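You operate a simulated robot arm through the tools that you are given. There is no shell and no other tool.

You are at the controls of a simulated robot arm. One attempt, no reset.

Task
Wipe the door on the packing table and pack it in the carton.
Fine: all its dust off with the felt pad, pad back; the door lies on the two foam blocks; both flaps shut. What is to be rubbed or washed off counts as gone when no trace of it is left.
Where things are to end (x, y in the base frame): white door within 0.035 m of [0.94, 0.05].

The check looks at the end state, three seconds after you hand in, the way a careful person would. Anything else that was tipped, shoved, dropped, spilled or broken makes it a failure.

Robot
A 7-joint arm with a fingered hand, fixed in place. Base frame: the origin is on the floor under the middle of its stand, x ahead of it, y to its left, z up; the work surface is at about z = 0.8. Units: m, rad, N and s.
It reaches about 1.228 m from its shoulder. Its first joint turns from -2.007 to 2.007 rad. Payload 5 kg.
Tool frame: the origin (TCP) lies between the finger pads and is the grasp point; the fingertips stand 0.032 m ahead of it; z points along the fingers, y is the line along which they close. The gripper opens to 0.16 m; its body begins 0.089 m behind the TCP. The gripper is a hand of 4 fingers: y runs from the thumb to the fingers, the wrist lies at [0, 0, -0.267] in the tool frame, and closing takes about 1.5 s.
Orientation is that of the tool frame in the base frame, as [roll, pitch, yaw] about the fixed x, y, z axes, in that order (R = Rz(yaw) Ry(pitch) Rx(roll)). With the fingers straight down and closing along the base's y, the tool's x points along the base's -x, its y along +y and its z along -z.

Tools
- The arm moves only by the tool send_rows. Its argument "motion" is a list of rows, each an object (a shift or turn left out is 0, a gripper value left out holds the last) with "slide": the shift along the tool's x, y, z in m, a list of three; "rotation": the turn, a rotation vector about the tool's x, y, z in rad, a list of three; "grip": the opening in per cent of the stroke, from 0 (shut) to 100 (fully open). In form: [{"slide": [x, y, z], "rotation": [rx, ry, rz], "grip": grip}, ...]. A call has 1 to 20 rows; each row shifts and turns the commanded pose from where the row before left it, along the tool's axes as they then stand. A row lasts 0.2 s, in which the tool goes at most 0.05 m and 0.15 rad; a call with a longer step from one row to the next is refused whole, and so is a gripper value outside its range. A pose out of reach is approached as far as the arm can. The call stops where the force on the tool passes 40 N (or 10 N more than at its start, if that is more) or the arm is blocked; 0.2 s more then pass. The fingers move at their own pace (about 0.045 m/s each) and stop on an object; they squeeze with about 32 N. The grip force told is the motor's: it shows also when the fingers shut on nothing. Time passes only in rows, and 0.2 s behind the last, so rows that do not move let the fingers close. The reply holds the time, the measured pose of the TCP, the force on the tool along the base axes, the opening and the grip force, in the units named above and with some noise, with the torque about the TCP (base axes, N m) and any sound that the robot's microphone picked up, and new pictures: "show" is both (left out), scene, wrist or none.
- Cameras (640 x 400 px; columns grow to the right, rows downward): "scene" is fixed at [0.0509, -0.6505, 1.3993]; the picture's right is [0.76, -0.65, 0.00], its down [-0.30, -0.35, -0.89] and it looks along [0.58, 0.67, -0.46] (base axes); focal length 321 px, centre (320, 200). "wrist" rides on the gripper at [0.08, -0.004, -0.114] in the tool frame; the picture's right is [0.05, 1.00, 0.00], its down [-0.82, 0.04, -0.58] and it looks along [-0.58, 0.03, 0.82] (tool axes); focal length 265 px, centre (320, 200). There is no depth. A picture from a camera that has moved, and an enlarged one, comes with that camera's place and axes in the base frame and with its lens.
- move_column(by): slides the trunk up (or, below 0, down) by that many m; the arm rides with it, the base frame stays. It gives what a move gives, with no picture.
- set_grasp(shape): the hand has 4 fingers and takes this shape, open, in about a second: jaw (thumb against the fingers, like two jaws); tri (thumb and two fingers); tip (a fingertip pinch); poke (one finger out to press); point (the index stretched); flat (the hand flat); cup (the hand cupped); fist (a fist). The gripper value then closes the fingers along that shape, each until it touches; the sizes above hold for jaw. It gives what a move gives, with no picture.
- enlarge(camera, box): a new picture of the part [left, top, right, bottom] of that camera's present view, enlarged. No time passes.
- close_job(): hands the job in; it is judged then, once.

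Places have to be worked out from the pictures, the camera data and where the tool is seen. Open the gripper and draw the arm clear of the work before you hand the job in, unless the task says otherwise.

The tools are called after "Emit:" as name(argument=value, ...) on one line, values as JSON. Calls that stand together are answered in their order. send_rows: Moves the arm, as the interface text tells. Its arguments: {"type":"object","properties":{"motion":{"type":"array","items":{"type":"object","properties":{"slide":{"type":"array","items":{"type":"number"}},"rotation":{"type":"array","items":{"type":"number"}},"grip":{"type":"number"}}}},"show":{"type":"string","enum":["both","scene","wrist","none"]}},"required":["motion"]} The other tools are called the same way: move_column (by) moves the trunk up or down; set_grasp (shape) gives the hand a shape; enlarge (camera, box) takes an enlarged picture of a part of a camera's view; close_job () hands the job in.

At the start:

```text
time_s: 0.0
ee_pos: [0.7049, 0.214, 1.2455]
ee_rot: [3.14, 0.0, 3.142]
wrist_force: [0.2, 0.1, -0.4]
ft_torque: [-0.01, -0.01, -0.01]
width: 0.16
grasp_force: 0.0
shape: jaw
trunk travel left (down, up): [-0.725, 0.265]
```

scene: 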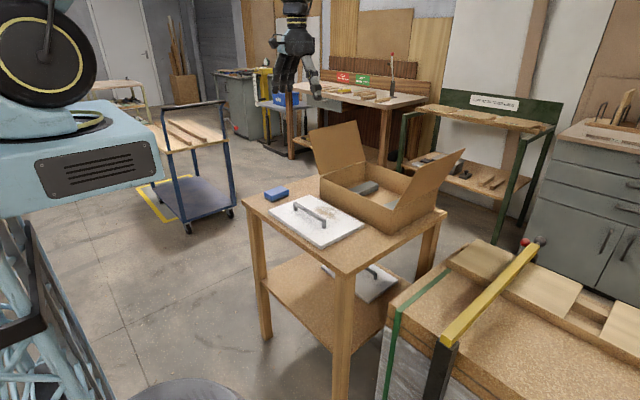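
wrist: 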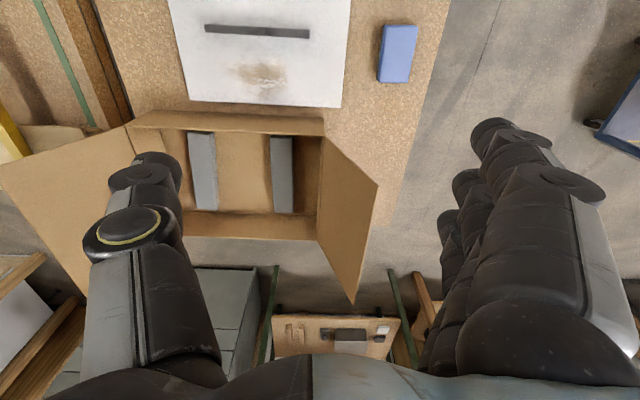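

The pictures show the white door with a bar handle and a dusty patch, a blue pad beside it, and the open carton with two grey foam blocks. I'll look closer before I move.

Emit:
enlarge(camera="scene", box=[230, 110, 480, 270])

Emit:
enlarge(camera="wrist", box=[120, 0, 440, 200])

Emit:
enlarge(camera="scene", box=[240, 230, 430, 350])

```text
2.50 times, centred on (355, 190) of scene
camera zoom: at [0.0509, -0.6505, 1.3993], right [0.76, -0.65, 0.0], down [-0.3, -0.35, -0.89], along [0.58, 0.67, -0.46], focal length 802 px, centre (232, 225)
```

zoom: 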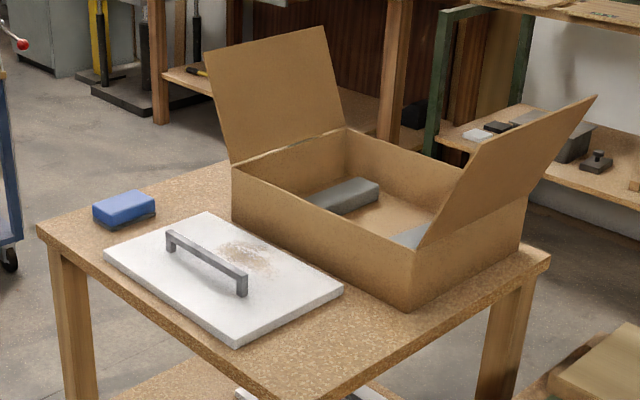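

```text
2.00 times, centred on (280, 100) of wrist
camera zoom: at [0.6246, 0.2109, 1.3592], right [-0.05, 1.0, 0.0], down [0.82, 0.04, 0.58], along [0.58, 0.03, -0.82], focal length 531 px, centre (400, 400)
```

zoom: 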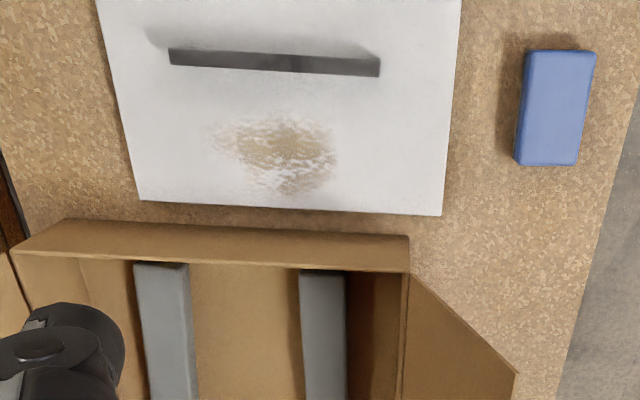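

```text
3.33 times, centred on (335, 290) of scene
camera zoom: at [0.0509, -0.6505, 1.3993], right [0.76, -0.65, 0.0], down [-0.3, -0.35, -0.89], along [0.58, 0.67, -0.46], focal length 1069 px, centre (270, -100)
```

zoom: 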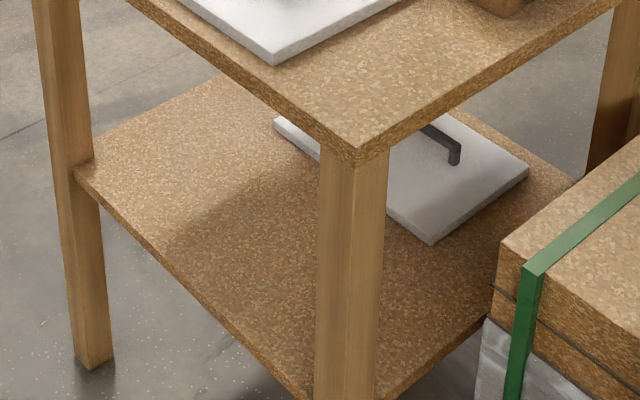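

The carton spans about x 0.81 to 1.06 and y -0.13 to 0.23, with its rim near z 0.90. The door centre is about (0.677, 0.113) with the handle along y at x≈0.655, and the pad is at about (0.68, 0.352). I move above the pad for a closer look.

Emit:
send_rows(motion=[{"slide": [0.0036, 0.0197, 0.0321]}, {"slide": [0.0036, 0.0197, 0.0321]}, {"slide": [0.0036, 0.0197, 0.0321]}, {"slide": [0.0036, 0.0197, 0.0321]}, {"slide": [0.0036, 0.0197, 0.0321]}, {"slide": [0.0036, 0.0197, 0.0321]}, {"slide": [0.0036, 0.0197, 0.0321]}, {}])

```text
time_s: 1.8
ee_pos: [0.6786, 0.3559, 1.0179]
ee_rot: [3.141, 0.001, 3.142]
wrist_force: [-0.7, -0.2, 0.2]
ft_torque: [0.0, -0.01, -0.01]
width: 0.16
grasp_force: 0.1
shape: jaw
trunk travel left (down, up): [-0.725, 0.265]
camera wrist: at [0.5983, 0.3516, 1.1328], right [-0.05, 1.0, 0.0], down [0.81, 0.04, 0.58], along [0.58, 0.03, -0.82], focal length 265 px, centre (320, 200)
```

scene: 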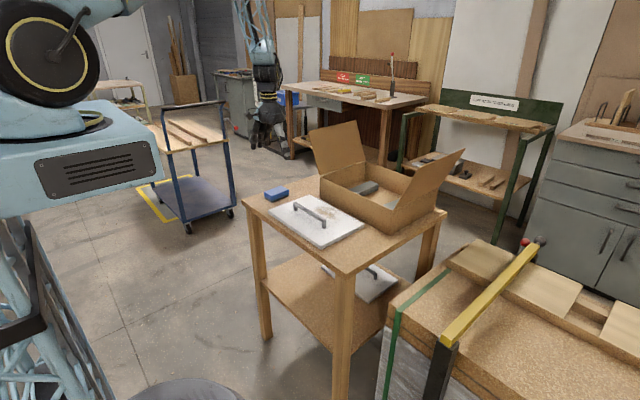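
wrist: 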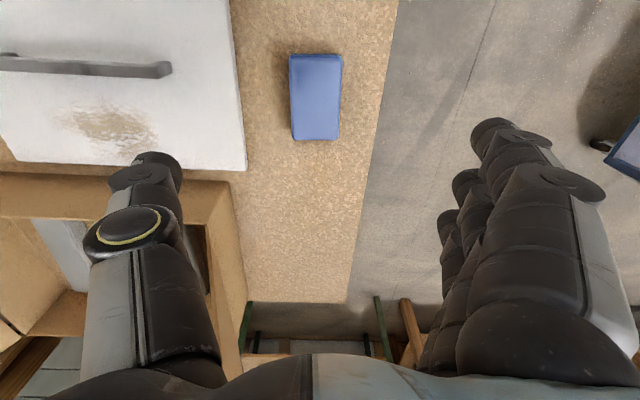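

The pad is directly below at about (0.680, 0.352). I narrow the fingers so the thumb clears the door edge, and I zoom in on the pad to judge its thickness.

Emit:
enlarge(camera="scene", box=[255, 180, 303, 210])

Emit:
send_rows(motion=[{"slide": [-0.0014, -0.0039, 0.02], "grip": 58}, {"slide": [0, 0, 0.02]}, {"slide": [0, 0, 0.02]}, {}, {}], show="both")

```text
13.33 times, centred on (279, 195) of scene
camera zoom: at [0.0509, -0.6505, 1.3993], right [0.76, -0.65, 0.0], down [-0.3, -0.35, -0.89], along [0.58, 0.67, -0.46], focal length 4276 px, centre (867, 267)
```

zoom: 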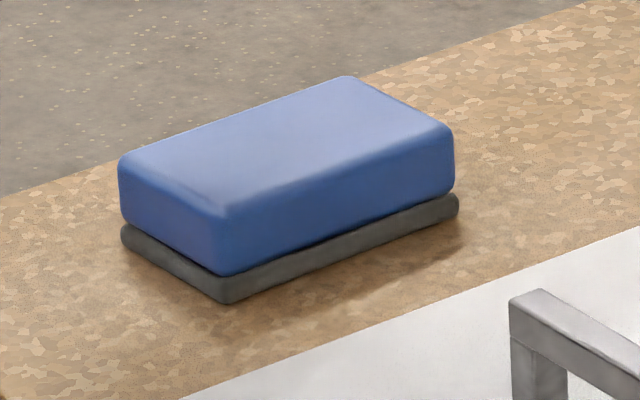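

```text
time_s: 3.0
ee_pos: [0.6817, 0.349, 0.9593]
ee_rot: [3.141, 0.0, -3.14]
wrist_force: [0.8, -1.1, -0.1]
ft_torque: [-0.02, 0.01, 0.01]
width: 0.0935
grasp_force: 0.1
shape: jaw
trunk travel left (down, up): [-0.725, 0.265]
camera wrist: at [0.6019, 0.3457, 1.0744], right [-0.05, 1.0, 0.0], down [0.82, 0.04, 0.58], along [0.58, 0.03, -0.82], focal length 265 px, centre (320, 200)
```

scene: 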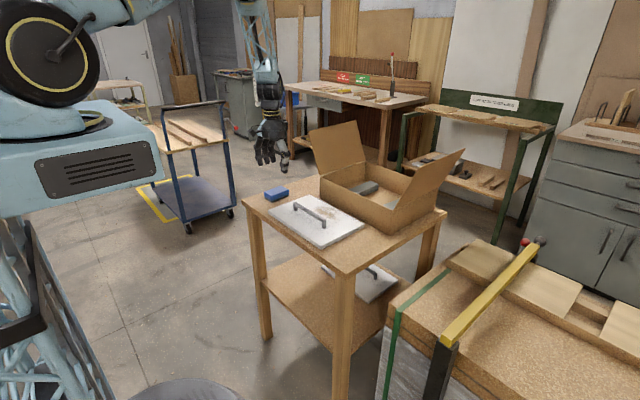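
wrist: 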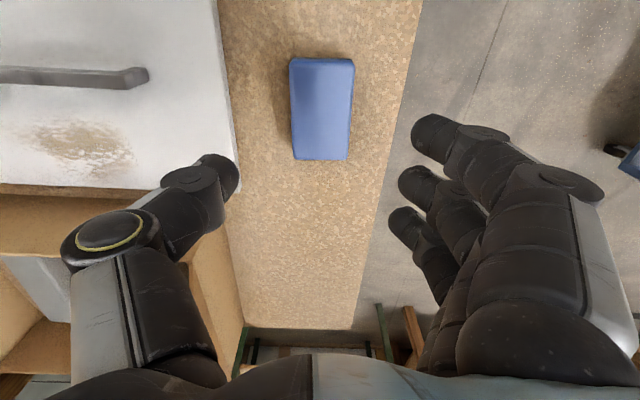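

The pad has a thin grey felt sole and a blue body, about 0.029 m thick in all. The opening of 0.094 m clears it on both sides, so I descend until the fingertips are just above the table beside the body.

Emit:
send_rows(motion=[{"slide": [0, 0.002, 0.03]}, {"slide": [0, 0, 0.03]}, {"slide": [0, 0, 0.03]}, {"slide": [0, 0, 0.018]}, {"slide": [0, 0, 0.012]}, {}])

```text
time_s: 4.4
ee_pos: [0.6818, 0.3507, 0.8365]
ee_rot: [-3.14, 0.001, -3.14]
wrist_force: [-0.9, -0.1, 0.2]
ft_torque: [-0.02, 0.02, -0.01]
width: 0.0932
grasp_force: 0.0
shape: jaw
trunk travel left (down, up): [-0.725, 0.265]
camera wrist: at [0.6012, 0.3473, 0.9526], right [-0.05, 1.0, 0.0], down [0.82, 0.04, 0.58], along [0.58, 0.03, -0.82], focal length 265 px, centre (320, 200)
```

scene: 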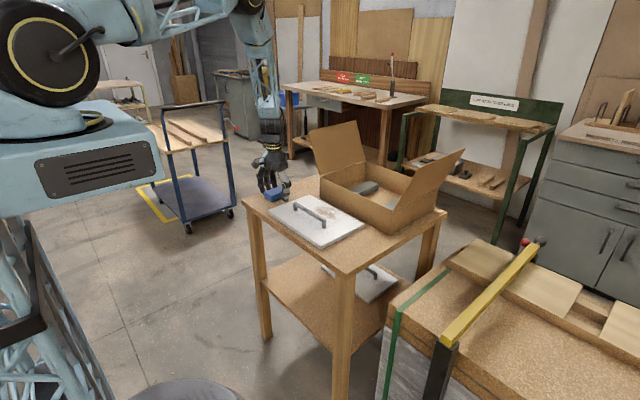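
wrist: 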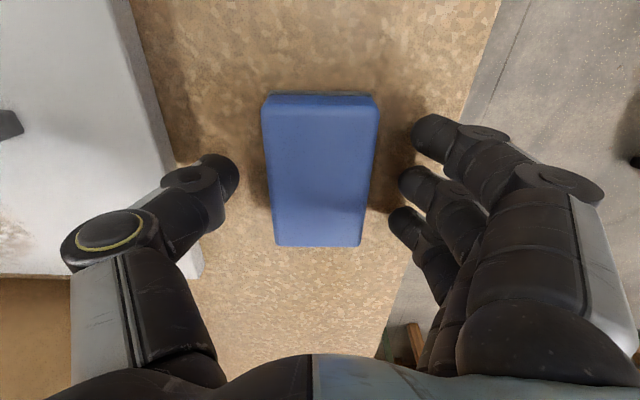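

The fingers bracket the pad evenly and the tips sit just above the table. I close on the pad.

Emit:
send_rows(motion=[{"grip": 0}, {}, {}, {}, {}, {}, {}, {}])

Emit:
enlarge(camera="scene", box=[239, 130, 319, 230])

```text
time_s: 6.2
ee_pos: [0.6817, 0.3515, 0.8379]
ee_rot: [-3.141, 0.0, -3.141]
wrist_force: [-1.2, 0.6, 0.3]
ft_torque: [0.05, 0.0, 0.0]
width: 0.0497
grasp_force: 31.8
shape: jaw
trunk travel left (down, up): [-0.725, 0.265]
camera wrist: at [0.6013, 0.3474, 0.9527], right [-0.05, 1.0, 0.0], down [0.82, 0.04, 0.58], along [0.58, 0.03, -0.82], focal length 265 px, centre (320, 200)
```

scene: 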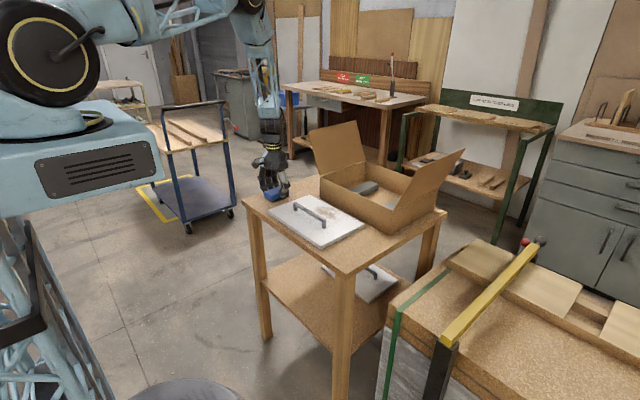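
wrist: 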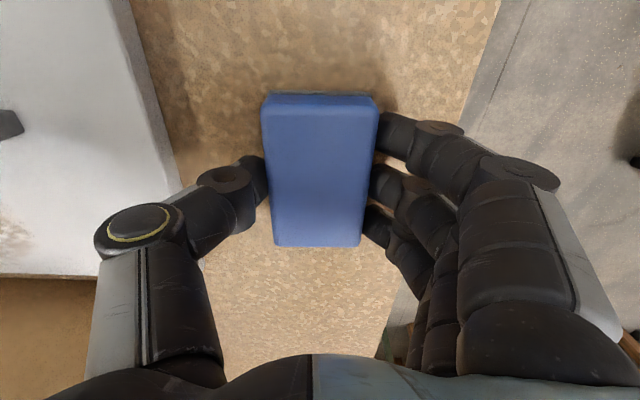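

```text
4.00 times, centred on (279, 180) of scene
camera zoom: at [0.0509, -0.6505, 1.3993], right [0.76, -0.65, 0.0], down [-0.3, -0.35, -0.89], along [0.58, 0.67, -0.46], focal length 1283 px, centre (484, 280)
```

zoom: 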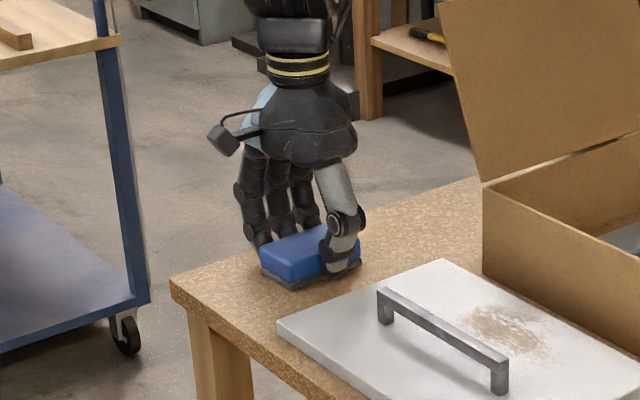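

The pad is held with 31.8 N at 0.05 m width. I record its home as TCP (0.681, 0.3515, 0.838), then lift it and carry it over the door at a height that clears the handle.

Emit:
send_rows(motion=[{"slide": [0, 0, -0.02]}, {"slide": [0, 0, -0.04]}, {"slide": [0, 0, -0.04]}, {"slide": [-0.01, -0.04, 0]}, {"slide": [-0.01, -0.04, 0]}, {"slide": [0, -0.04, 0]}, {"slide": [0, -0.035, 0]}, {"slide": [-0.033, 0, 0]}, {"slide": [0, 0, 0.03]}, {}])

```text
time_s: 8.4
ee_pos: [0.7326, 0.1978, 0.9101]
ee_rot: [3.141, 0.0, -3.139]
wrist_force: [0.4, 0.0, -0.6]
ft_torque: [-0.02, 0.02, -0.04]
width: 0.05
grasp_force: 32.2
shape: jaw
trunk travel left (down, up): [-0.725, 0.265]
camera wrist: at [0.6533, 0.1931, 1.0248], right [-0.05, 1.0, 0.0], down [0.82, 0.04, 0.58], along [0.58, 0.03, -0.82], focal length 265 px, centre (320, 200)
```

scene: 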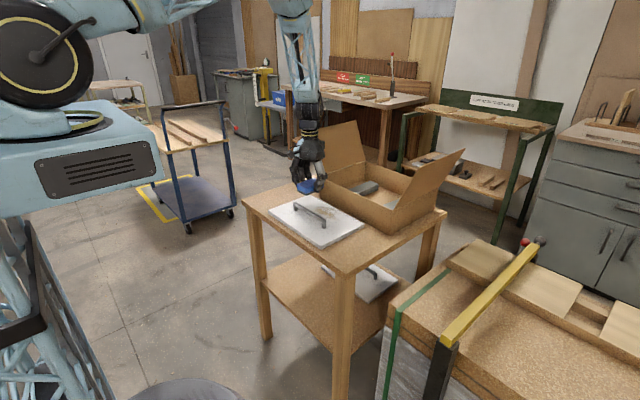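
wrist: 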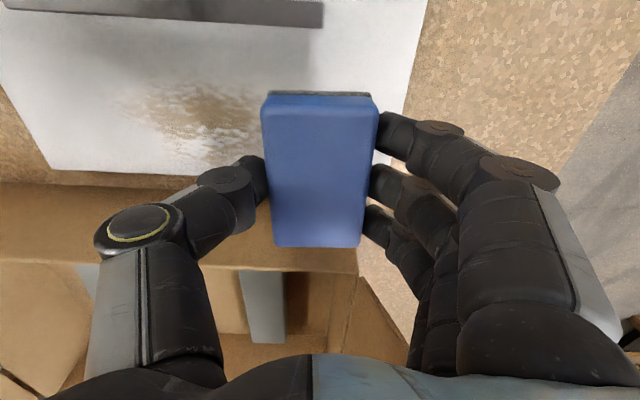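

The pad is over the door's +y part at about (0.73, 0.198), with the dust spanning roughly x 0.69–0.77 and y 0.04–0.165. I lower it to just above the door surface, then feel for contact in small steps.

Emit:
send_rows(motion=[{"slide": [0, 0, 0.025]}, {"slide": [0, 0, 0.02]}, {"slide": [0, 0, 0.003]}, {"slide": [0, 0, 0.002]}, {}], show="none")

Emit:
enlarge(camera="scene", box=[267, 150, 363, 250])

```text
time_s: 9.6
ee_pos: [0.7344, 0.1955, 0.8593]
ee_rot: [3.141, -0.002, -3.141]
wrist_force: [0.5, 0.5, -1.1]
ft_torque: [-0.01, -0.03, 0.0]
width: 0.0499
grasp_force: 32.3
shape: jaw
trunk travel left (down, up): [-0.725, 0.265]
```

```text
4.00 times, centred on (315, 200) of scene
camera zoom: at [0.0509, -0.6505, 1.3993], right [0.76, -0.65, 0.0], down [-0.3, -0.35, -0.89], along [0.58, 0.67, -0.46], focal length 1283 px, centre (340, 200)
```

zoom: 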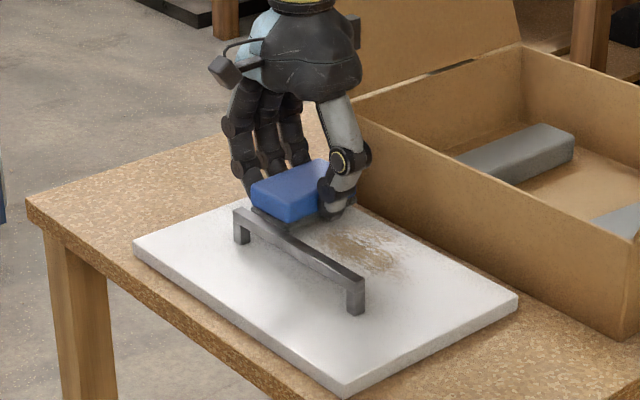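

There is no firm contact yet, with force around -1 N. I go down in 1.5 mm steps.

Emit:
send_rows(motion=[{"slide": [0, 0, 0.0015]}, {"slide": [0, 0, 0.0015]}, {}], show="none")

```text
time_s: 10.4
ee_pos: [0.7345, 0.1946, 0.8569]
ee_rot: [-3.141, 0.0, 3.141]
wrist_force: [-0.5, -0.2, -0.5]
ft_torque: [-0.02, -0.01, 0.0]
width: 0.0501
grasp_force: 31.6
shape: jaw
trunk travel left (down, up): [-0.725, 0.265]
```

Emit:
send_rows(motion=[{"slide": [0, 0, 0.0015]}, {"slide": [0, 0, 0.0015]}, {}], show="none")

```text
time_s: 11.2
ee_pos: [0.7345, 0.1966, 0.8544]
ee_rot: [3.141, 0.0, 3.141]
wrist_force: [0.2, 0.1, -1.5]
ft_torque: [0.01, 0.0, 0.01]
width: 0.0498
grasp_force: 31.9
shape: jaw
trunk travel left (down, up): [-0.725, 0.265]
```

Still no contact at z 0.854, so I keep stepping down.

Emit:
send_rows(motion=[{"slide": [0, 0, 0.0015]}, {"slide": [0, 0, 0.0015]}, {}], show="both")

Emit:
enlarge(camera="scene", box=[285, 170, 333, 220])

```text
time_s: 12.0
ee_pos: [0.7342, 0.1957, 0.8532]
ee_rot: [3.14, 0.002, -3.14]
wrist_force: [0.6, 2.0, 15.6]
ft_torque: [0.19, 0.02, 0.03]
width: 0.0498
grasp_force: 32.0
shape: jaw
trunk travel left (down, up): [-0.725, 0.265]
camera wrist: at [0.6541, 0.1918, 0.9675], right [-0.05, 1.0, 0.0], down [0.81, 0.04, 0.58], along [0.58, 0.03, -0.82], focal length 265 px, centre (320, 200)
```

scene: 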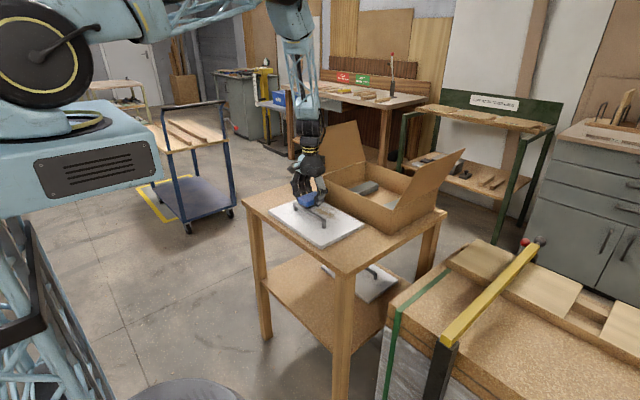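
wrist: 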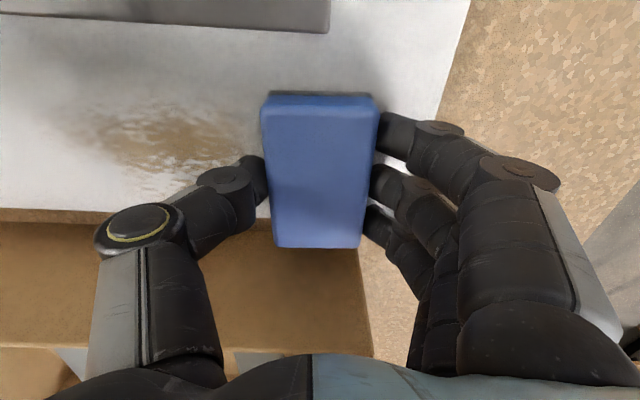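

```text
8.00 times, centred on (309, 195) of scene
camera zoom: at [0.0509, -0.6505, 1.3993], right [0.76, -0.65, 0.0], down [-0.3, -0.35, -0.89], along [0.58, 0.67, -0.46], focal length 2566 px, centre (408, 240)
```

zoom: 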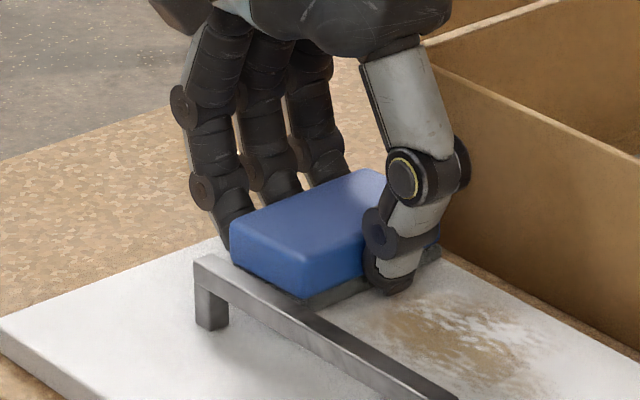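

Contact now reads 15.6 N, so the felt is on the door and the surface is at about z 0.815. I wipe along -y across the dust with steady pressure.

Emit:
send_rows(motion=[{"slide": [0, -0.015, 0]}, {"slide": [0, -0.015, 0]}, {"slide": [0, -0.015, 0]}, {"slide": [0, -0.015, 0]}, {"slide": [0, -0.015, 0]}, {"slide": [0, -0.015, 0]}, {"slide": [0, -0.015, 0]}, {"slide": [0, -0.015, 0]}, {"slide": [0, -0.015, 0]}, {"slide": [0, -0.015, 0]}, {"slide": [0, -0.015, 0]}, {"slide": [0, -0.015, 0]}, {}])

```text
time_s: 14.8
ee_pos: [0.734, 0.015, 0.8517]
ee_rot: [3.141, 0.003, -3.14]
wrist_force: [-0.4, 8.1, 26.7]
ft_torque: [0.62, 0.05, 0.05]
width: 0.0516
grasp_force: 31.9
shape: jaw
trunk travel left (down, up): [-0.725, 0.265]
camera wrist: at [0.6538, 0.0119, 0.9665], right [-0.05, 1.0, 0.0], down [0.81, 0.04, 0.58], along [0.58, 0.03, -0.82], focal length 265 px, centre (320, 200)
```

scene: 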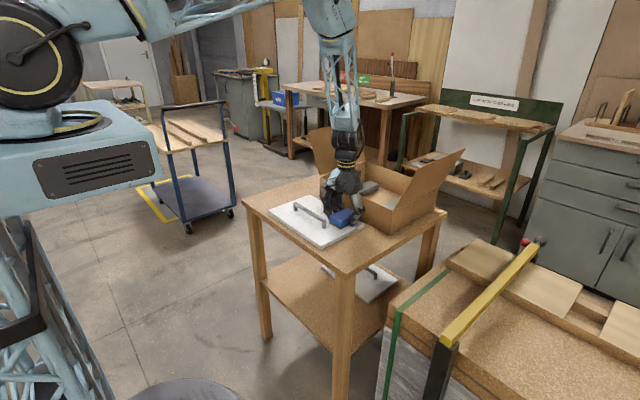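
wrist: 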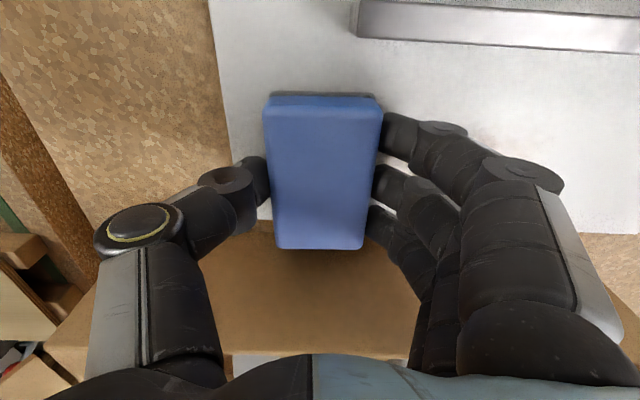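

The far region already looks mostly clean, but the press rose to 27 N. I ease off by 1 mm and wipe back along +y.

Emit:
send_rows(motion=[{"slide": [0, 0, -0.001]}, {"slide": [0, 0.015, 0]}, {"slide": [0, 0.015, 0]}, {"slide": [0, 0.015, 0]}, {"slide": [0, 0.015, 0]}, {"slide": [0, 0.015, 0]}, {"slide": [0, 0.015, 0]}, {"slide": [0, 0.015, 0]}, {"slide": [0, 0.015, 0]}, {"slide": [0, 0.015, 0]}, {"slide": [0, 0.015, 0]}, {"slide": [0, 0.015, 0]}, {"slide": [0, 0.012, 0]}, {}])

Emit:
enlarge(camera="scene", box=[267, 170, 371, 250])

Emit:
enlarge(camera="wrist", box=[0, 0, 320, 230])

```text
time_s: 17.8
ee_pos: [0.7343, 0.1931, 0.8515]
ee_rot: [-3.141, 0.002, -3.14]
wrist_force: [-0.1, -6.9, 22.5]
ft_torque: [-0.14, 0.04, 0.01]
width: 0.0516
grasp_force: 32.0
shape: jaw
trunk travel left (down, up): [-0.725, 0.265]
camera wrist: at [0.6536, 0.1885, 0.9665], right [-0.05, 1.0, 0.0], down [0.81, 0.04, 0.58], along [0.58, 0.03, -0.82], focal length 265 px, centre (320, 200)
```

scene: 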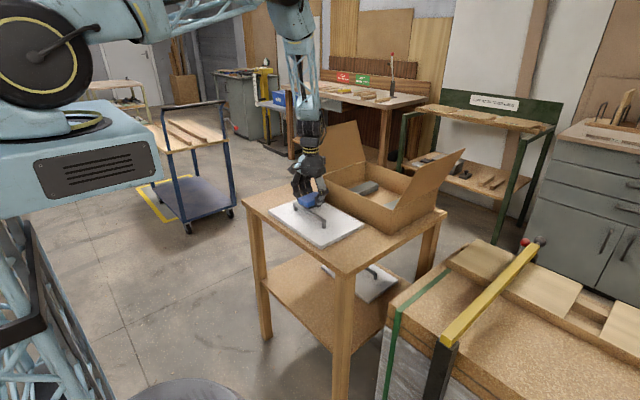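
wrist: 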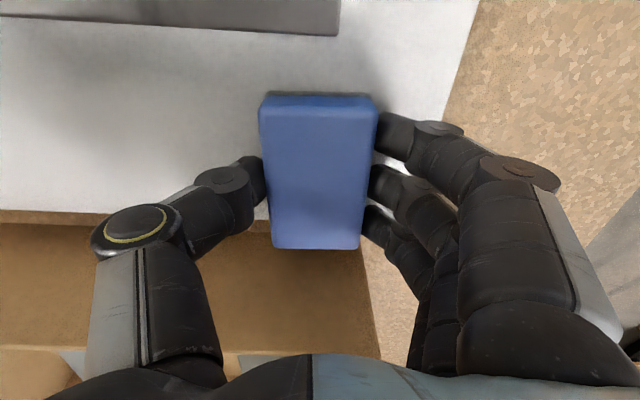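

```text
5.00 times, centred on (319, 210) of scene
camera zoom: at [0.0509, -0.6505, 1.3993], right [0.76, -0.65, 0.0], down [-0.3, -0.35, -0.89], along [0.58, 0.67, -0.46], focal length 1604 px, centre (325, 150)
```

zoom: 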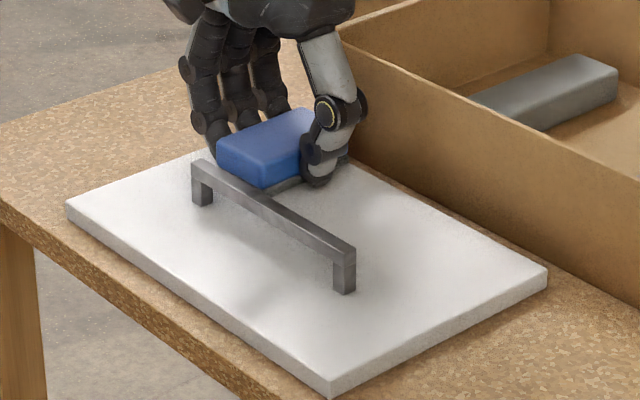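

```text
1.74 times, centred on (160, 115) of wrist
camera zoom: at [0.6536, 0.1885, 0.9665], right [-0.05, 1.0, 0.0], down [0.81, 0.04, 0.58], along [0.58, 0.03, -0.82], focal length 462 px, centre (598, 348)
```

zoom: 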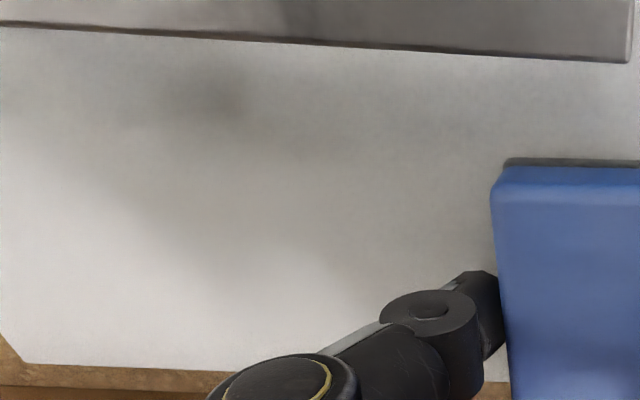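

The door looks clean where the dust was. I lift the pad and look at the whole door again, including around the handle.

Emit:
send_rows(motion=[{"slide": [0, 0, -0.03]}, {"slide": [0, 0, -0.04]}, {"slide": [0.02, 0, -0.04]}, {"slide": [0.02, 0.03, -0.02]}, {"slide": [0.02, 0.03, 0]}, {"slide": [0, 0.04, 0]}, {}])

Emit:
enlarge(camera="scene", box=[263, 190, 367, 250])

Emit:
enlarge(camera="wrist", box=[0, 0, 320, 200])

```text
time_s: 19.4
ee_pos: [0.6743, 0.2911, 0.9838]
ee_rot: [-3.141, -0.002, -3.14]
wrist_force: [-0.8, -0.5, -0.2]
ft_torque: [0.01, 0.04, -0.02]
width: 0.0511
grasp_force: 31.4
shape: jaw
trunk travel left (down, up): [-0.725, 0.265]
camera wrist: at [0.5936, 0.2876, 1.0988], right [-0.05, 1.0, 0.0], down [0.82, 0.04, 0.58], along [0.58, 0.03, -0.82], focal length 265 px, centre (320, 200)
```

scene: 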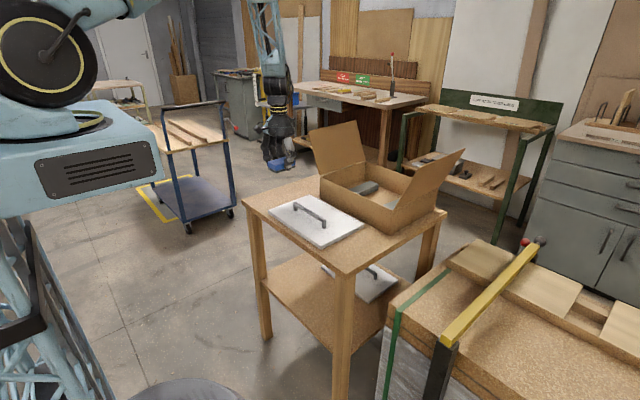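
wrist: 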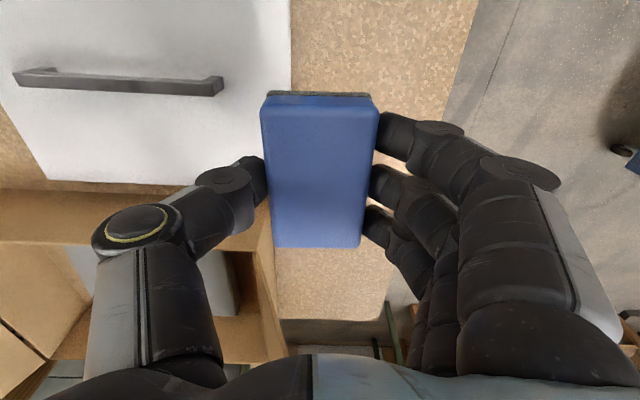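

```text
6.15 times, centred on (315, 220) of scene
camera zoom: at [0.0509, -0.6505, 1.3993], right [0.76, -0.65, 0.0], down [-0.3, -0.35, -0.89], along [0.58, 0.67, -0.46], focal length 1974 px, centre (351, 77)
```

zoom: 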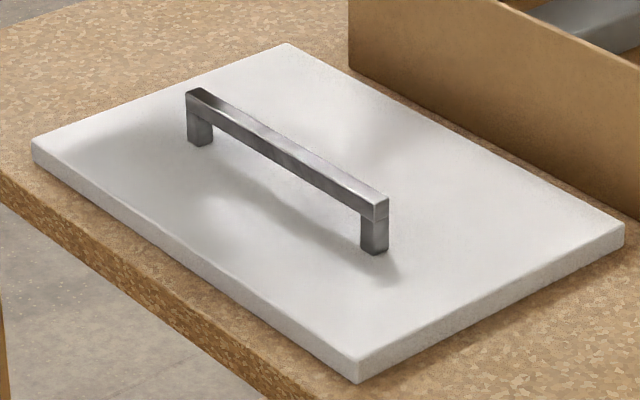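

```text
2.00 times, centred on (160, 100) of wrist
camera zoom: at [0.5936, 0.2876, 1.0988], right [-0.05, 1.0, 0.0], down [0.82, 0.04, 0.58], along [0.58, 0.03, -0.82], focal length 531 px, centre (640, 400)
```

zoom: 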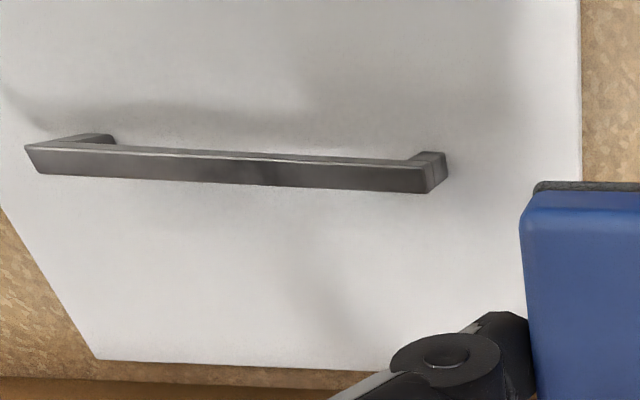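

The door is spotless. I take the pad back to where it lay, TCP (0.6815, 0.351), and lower it close to the table.

Emit:
send_rows(motion=[{"slide": [-0.0035, 0.029, 0]}, {"slide": [-0.0035, 0.029, 0]}, {"slide": [0, 0, 0.035]}, {"slide": [0, 0, 0.035]}, {"slide": [0, 0, 0.035]}, {"slide": [0, 0, 0.025]}, {"slide": [0, 0, 0.006]}, {}], show="wrist")

```text
time_s: 21.2
ee_pos: [0.6785, 0.3491, 0.8453]
ee_rot: [-3.141, 0.0, 3.141]
wrist_force: [-0.2, -0.9, -0.7]
ft_torque: [-0.01, -0.02, -0.04]
width: 0.0513
grasp_force: 31.2
shape: jaw
trunk travel left (down, up): [-0.725, 0.265]
camera wrist: at [0.5982, 0.3461, 0.9606], right [-0.05, 1.0, 0.0], down [0.82, 0.04, 0.58], along [0.58, 0.03, -0.82], focal length 265 px, centre (320, 200)
```

wrist: 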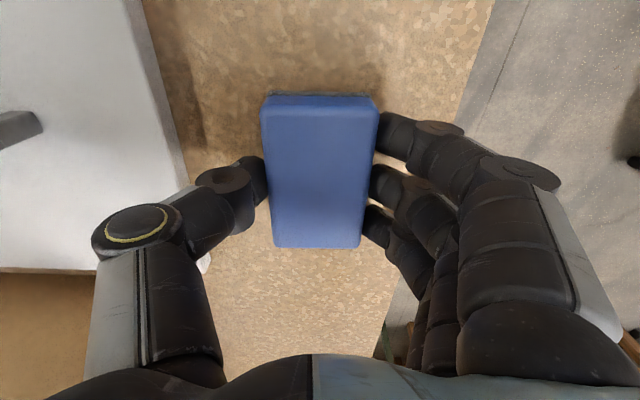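

I'm above the pad's home spot, about 2–3 mm off. I correct that and feel downward in small steps.

Emit:
send_rows(motion=[{"slide": [-0.002, 0.002, 0.002]}, {"slide": [0, 0, 0.002]}, {"slide": [0, 0, 0.0015]}, {}], show="none")

```text
time_s: 22.2
ee_pos: [0.6821, 0.3528, 0.8404]
ee_rot: [-3.142, 0.001, 3.141]
wrist_force: [-0.1, 0.1, -0.4]
ft_torque: [-0.02, 0.0, 0.01]
width: 0.0511
grasp_force: 32.1
shape: jaw
trunk travel left (down, up): [-0.725, 0.265]
```

Emit:
send_rows(motion=[{"slide": [0, 0, 0.0015]}, {"slide": [0, 0, 0.0015]}, {}], show="none")

```text
time_s: 23.0
ee_pos: [0.6836, 0.3525, 0.8372]
ee_rot: [-3.141, -0.001, 3.141]
wrist_force: [-0.1, 0.6, -0.8]
ft_torque: [-0.03, 0.01, 0.0]
width: 0.0516
grasp_force: 31.6
shape: jaw
trunk travel left (down, up): [-0.725, 0.265]
```

Still free at z 0.837, so I step down a little further.

Emit:
send_rows(motion=[{"slide": [0, 0, 0.001]}, {"slide": [0, 0, 0.001]}, {}], show="none")

```text
time_s: 23.8
ee_pos: [0.6827, 0.3534, 0.8363]
ee_rot: [3.141, 0.003, -3.141]
wrist_force: [2.3, -0.5, 9.9]
ft_torque: [0.2, -0.01, -0.04]
width: 0.051
grasp_force: 32.1
shape: jaw
trunk travel left (down, up): [-0.725, 0.265]
```

Contact at about 10 N, so the pad is on the table. I open only part way so the thumb stays clear of the door, then rise.

Emit:
send_rows(motion=[{"grip": 55}, {}, {}, {}, {}, {"slide": [0, 0, -0.01]}, {"slide": [0, 0, -0.03]}, {"slide": [0, 0, -0.04]}, {"slide": [0, 0, -0.04]}, {"slide": [0, 0, -0.04]}, {}])

```text
time_s: 26.2
ee_pos: [0.6828, 0.3524, 0.9987]
ee_rot: [-3.14, 0.0, 3.14]
wrist_force: [0.5, 0.3, -0.7]
ft_torque: [-0.05, 0.03, -0.01]
width: 0.0871
grasp_force: 0.1
shape: jaw
trunk travel left (down, up): [-0.725, 0.265]
camera wrist: at [0.6024, 0.3497, 1.1133], right [-0.05, 1.0, 0.0], down [0.82, 0.04, 0.58], along [0.58, 0.03, -0.82], focal length 265 px, centre (320, 200)
```

scene: 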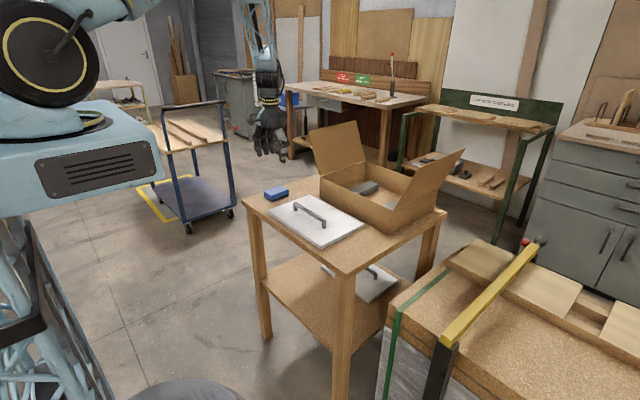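
wrist: 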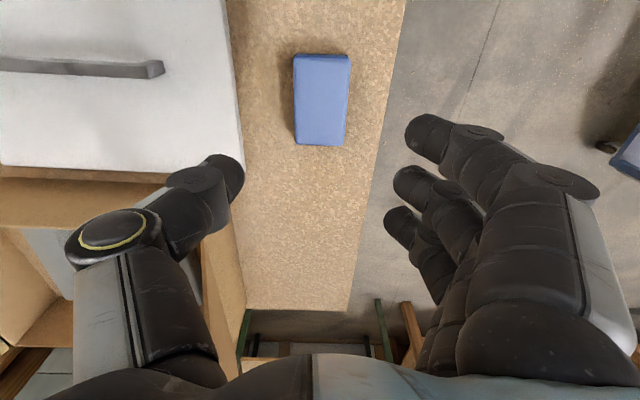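

The pad is back on its spot, and the door sits undisturbed. Next I go above the handle at about (0.655, 0.112), then turn the hand 90° so the fingers will close along x across the bar.

Emit:
send_rows(motion=[{"slide": [0.0047, -0.0398, -0.005]}, {"slide": [0.0047, -0.0398, -0.005]}, {"slide": [0.0047, -0.0398, -0.005]}, {"slide": [0.0047, -0.0398, -0.005]}, {"slide": [0.0047, -0.0398, -0.005]}, {"slide": [0.0047, -0.0398, -0.005]}, {"rotation": [0, 0, 0.1428]}, {"rotation": [0, 0, 0.1428]}, {"rotation": [0, 0, 0.1428]}, {"rotation": [0, 0, 0.1428]}, {"rotation": [0, 0, 0.1428]}, {"rotation": [0, 0, 0.1428]}, {"rotation": [0, 0, 0.1428]}, {"rotation": [0, 0, 0.1428]}, {"rotation": [0, 0, 0.1428]}, {"rotation": [0, 0, 0.1428]}, {"rotation": [0, 0, 0.1428]}, {}])

```text
time_s: 30.0
ee_pos: [0.655, 0.1127, 1.0257]
ee_rot: [3.142, -0.001, 1.572]
wrist_force: [0.1, -0.9, -0.6]
ft_torque: [0.01, 0.02, -0.05]
width: 0.0875
grasp_force: 0.0
shape: jaw
trunk travel left (down, up): [-0.725, 0.265]
camera wrist: at [0.651, 0.1941, 1.1406], right [1.0, 0.05, 0.0], down [0.04, -0.82, 0.58], along [0.03, -0.58, -0.82], focal length 265 px, centre (320, 200)
```

scene: 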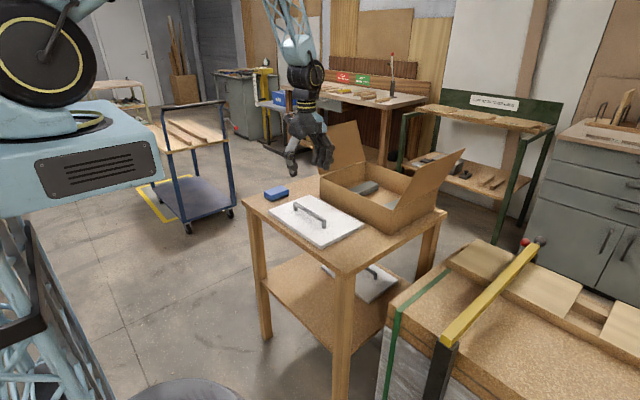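
wrist: 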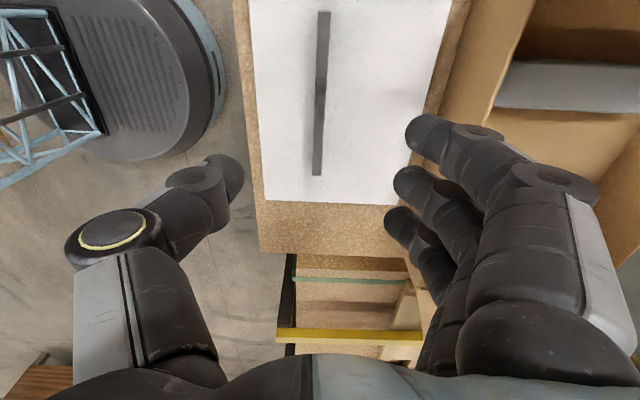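

The handle bar is at x≈0.6555 and y 0.026–0.195, aligned with y, and the TCP is right above it. I descend to just above the bar and check.

Emit:
send_rows(motion=[{"slide": [0, 0, 0.04]}, {"slide": [0, 0, 0.04]}, {"slide": [0, 0, 0.03]}, {"slide": [0, 0, 0.02]}, {"slide": [0, 0, 0.015]}, {}])

Emit:
enlarge(camera="scene", box=[263, 150, 367, 250])

```text
time_s: 31.4
ee_pos: [0.6545, 0.1123, 0.8799]
ee_rot: [-3.141, 0.0, 1.573]
wrist_force: [0.0, 0.2, -1.5]
ft_torque: [0.0, 0.03, -0.03]
width: 0.0878
grasp_force: 0.0
shape: jaw
trunk travel left (down, up): [-0.725, 0.265]
camera wrist: at [0.6513, 0.1942, 0.994], right [1.0, 0.05, 0.0], down [0.04, -0.82, 0.58], along [0.03, -0.58, -0.82], focal length 265 px, centre (320, 200)
```

scene: 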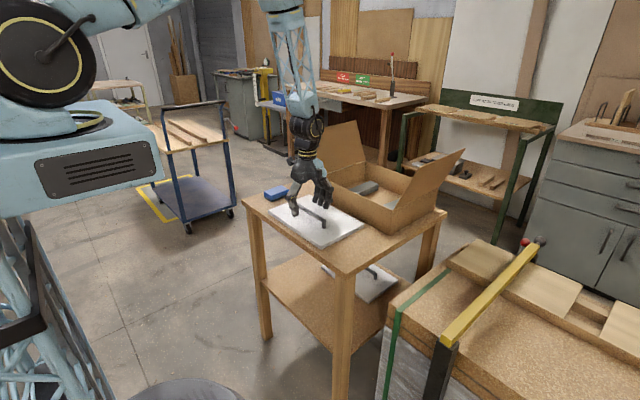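
wrist: 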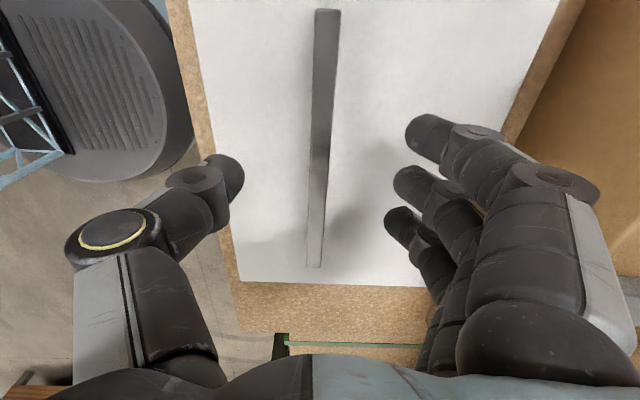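

```text
4.00 times, centred on (315, 200) of scene
camera zoom: at [0.0509, -0.6505, 1.3993], right [0.76, -0.65, 0.0], down [-0.3, -0.35, -0.89], along [0.58, 0.67, -0.46], focal length 1283 px, centre (340, 200)
```

zoom: 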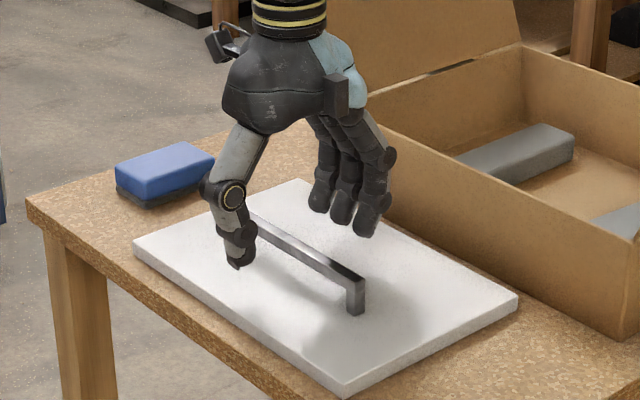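

Comparing the two heights puts the bar top at about z 0.854, with a gap of about 0.025 m underneath. I lower to TCP z≈0.854 and close on the bar.

Emit:
send_rows(motion=[{"slide": [0, 0, 0.014]}, {"slide": [0, 0, 0.012]}, {}, {"grip": 30}, {}, {}, {}])

Emit:
enlarge(camera="scene", box=[263, 150, 367, 250])

```text
time_s: 33.0
ee_pos: [0.6558, 0.1133, 0.8526]
ee_rot: [3.141, -0.002, 1.572]
wrist_force: [0.9, 0.4, 0.2]
ft_torque: [0.0, -0.03, -0.02]
width: 0.0486
grasp_force: 0.1
shape: jaw
trunk travel left (down, up): [-0.725, 0.265]
camera wrist: at [0.6514, 0.1952, 0.9687], right [1.0, 0.05, 0.0], down [0.04, -0.82, 0.58], along [0.03, -0.58, -0.82], focal length 265 px, centre (320, 200)
```

scene: 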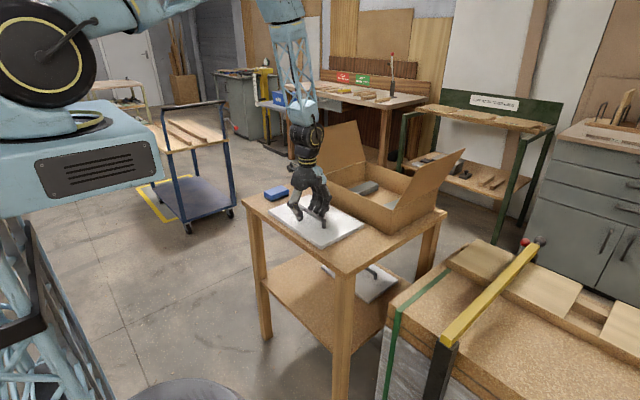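
wrist: 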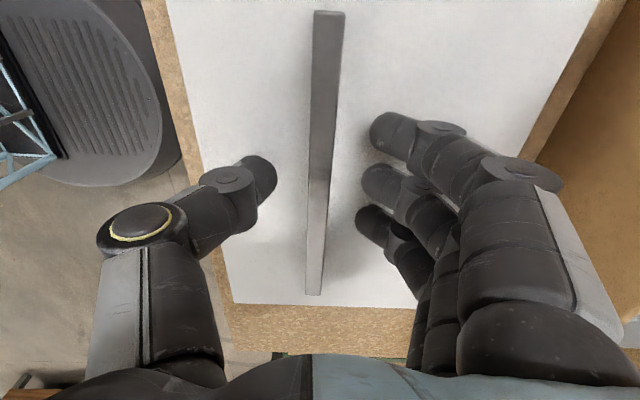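

```text
4.00 times, centred on (315, 200) of scene
camera zoom: at [0.0509, -0.6505, 1.3993], right [0.76, -0.65, 0.0], down [-0.3, -0.35, -0.89], along [0.58, 0.67, -0.46], focal length 1283 px, centre (340, 200)
```

zoom: 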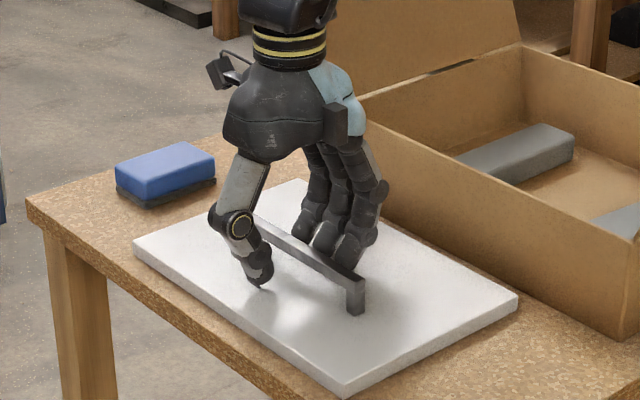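

The fingers straddle the bar evenly without touching the door. I close fully.

Emit:
send_rows(motion=[{"grip": 0}, {}, {}, {}, {}, {}])

Emit:
enlarge(camera="scene", box=[263, 150, 367, 250])

```text
time_s: 34.4
ee_pos: [0.6564, 0.1141, 0.8534]
ee_rot: [-3.141, -0.001, 1.572]
wrist_force: [-1.1, -0.7, -7.5]
ft_torque: [0.0, 0.04, -0.02]
width: 0.0029
grasp_force: 31.6
shape: jaw
trunk travel left (down, up): [-0.725, 0.265]
camera wrist: at [0.6515, 0.1952, 0.9684], right [1.0, 0.05, 0.0], down [0.04, -0.82, 0.58], along [0.03, -0.58, -0.82], focal length 265 px, centre (320, 200)
```

scene: 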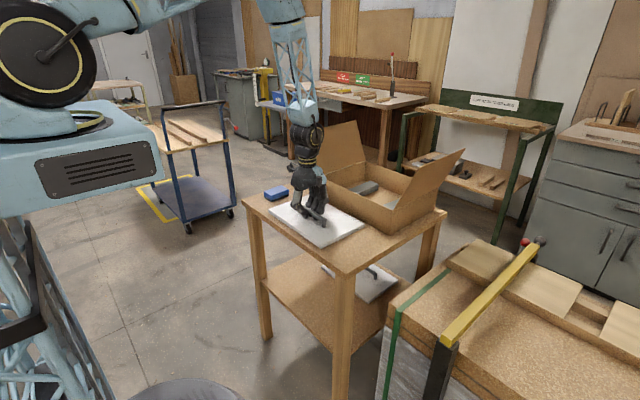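
wrist: 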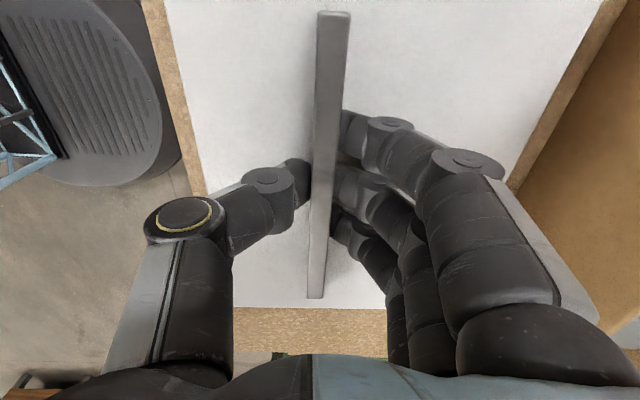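

```text
4.00 times, centred on (315, 200) of scene
camera zoom: at [0.0509, -0.6505, 1.3993], right [0.76, -0.65, 0.0], down [-0.3, -0.35, -0.89], along [0.58, 0.67, -0.46], focal length 1283 px, centre (340, 200)
```

zoom: 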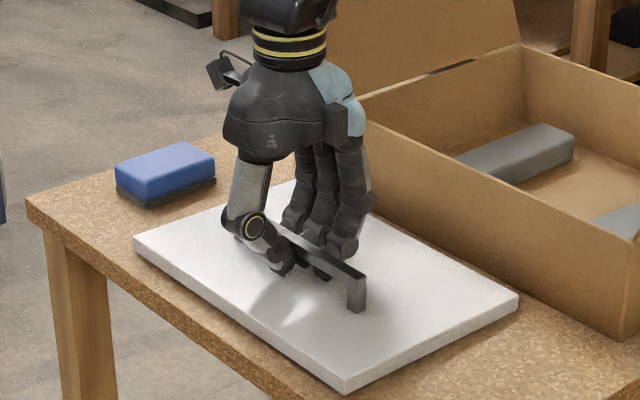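

The width reads 0.003 m and there is a slight downward pull, so the fingertips have closed beneath the bar and it is hooked. I lift slowly and watch the door.

Emit:
send_rows(motion=[{"slide": [0, 0, -0.005]}, {"slide": [0, 0, -0.01]}, {"slide": [0, 0, -0.01]}, {}, {}])

Emit:
enlarge(camera="scene", box=[263, 140, 367, 250])

```text
time_s: 35.6
ee_pos: [0.6562, 0.1153, 0.8778]
ee_rot: [3.141, 0.0, 1.573]
wrist_force: [0.3, -0.6, -8.4]
ft_torque: [0.05, 0.15, 0.02]
width: 0.003
grasp_force: 31.9
shape: jaw
trunk travel left (down, up): [-0.725, 0.265]
camera wrist: at [0.6511, 0.1948, 0.9933], right [1.0, 0.05, 0.0], down [0.04, -0.82, 0.58], along [0.03, -0.58, -0.82], focal length 265 px, centre (320, 200)
```

scene: 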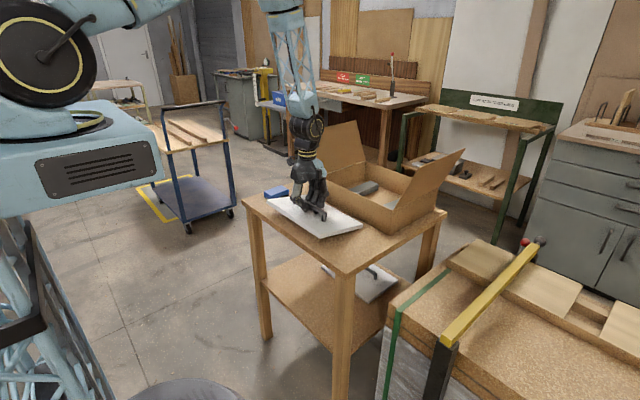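
wrist: 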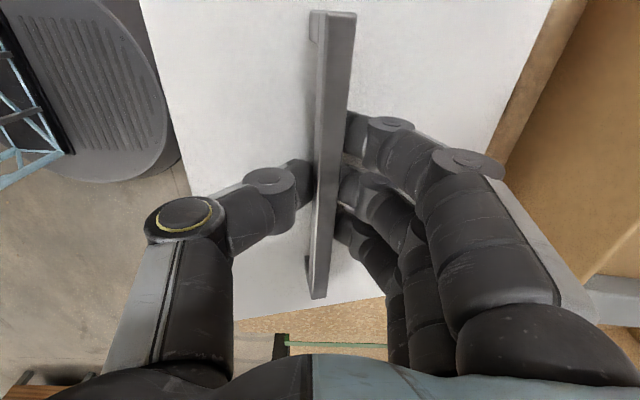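

```text
3.64 times, centred on (315, 195) of scene
camera zoom: at [0.0509, -0.6505, 1.3993], right [0.76, -0.65, 0.0], down [-0.3, -0.35, -0.89], along [0.58, 0.67, -0.46], focal length 1166 px, centre (338, 218)
```

zoom: 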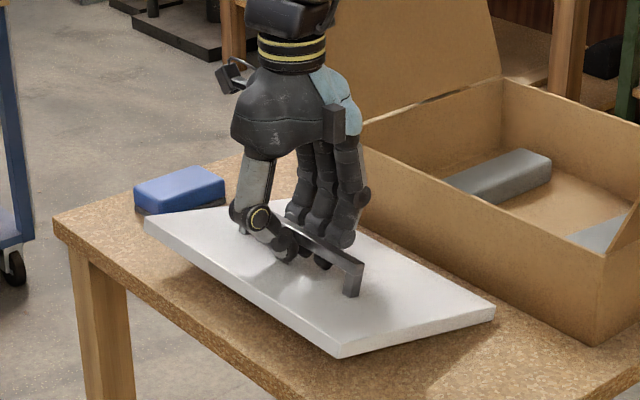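

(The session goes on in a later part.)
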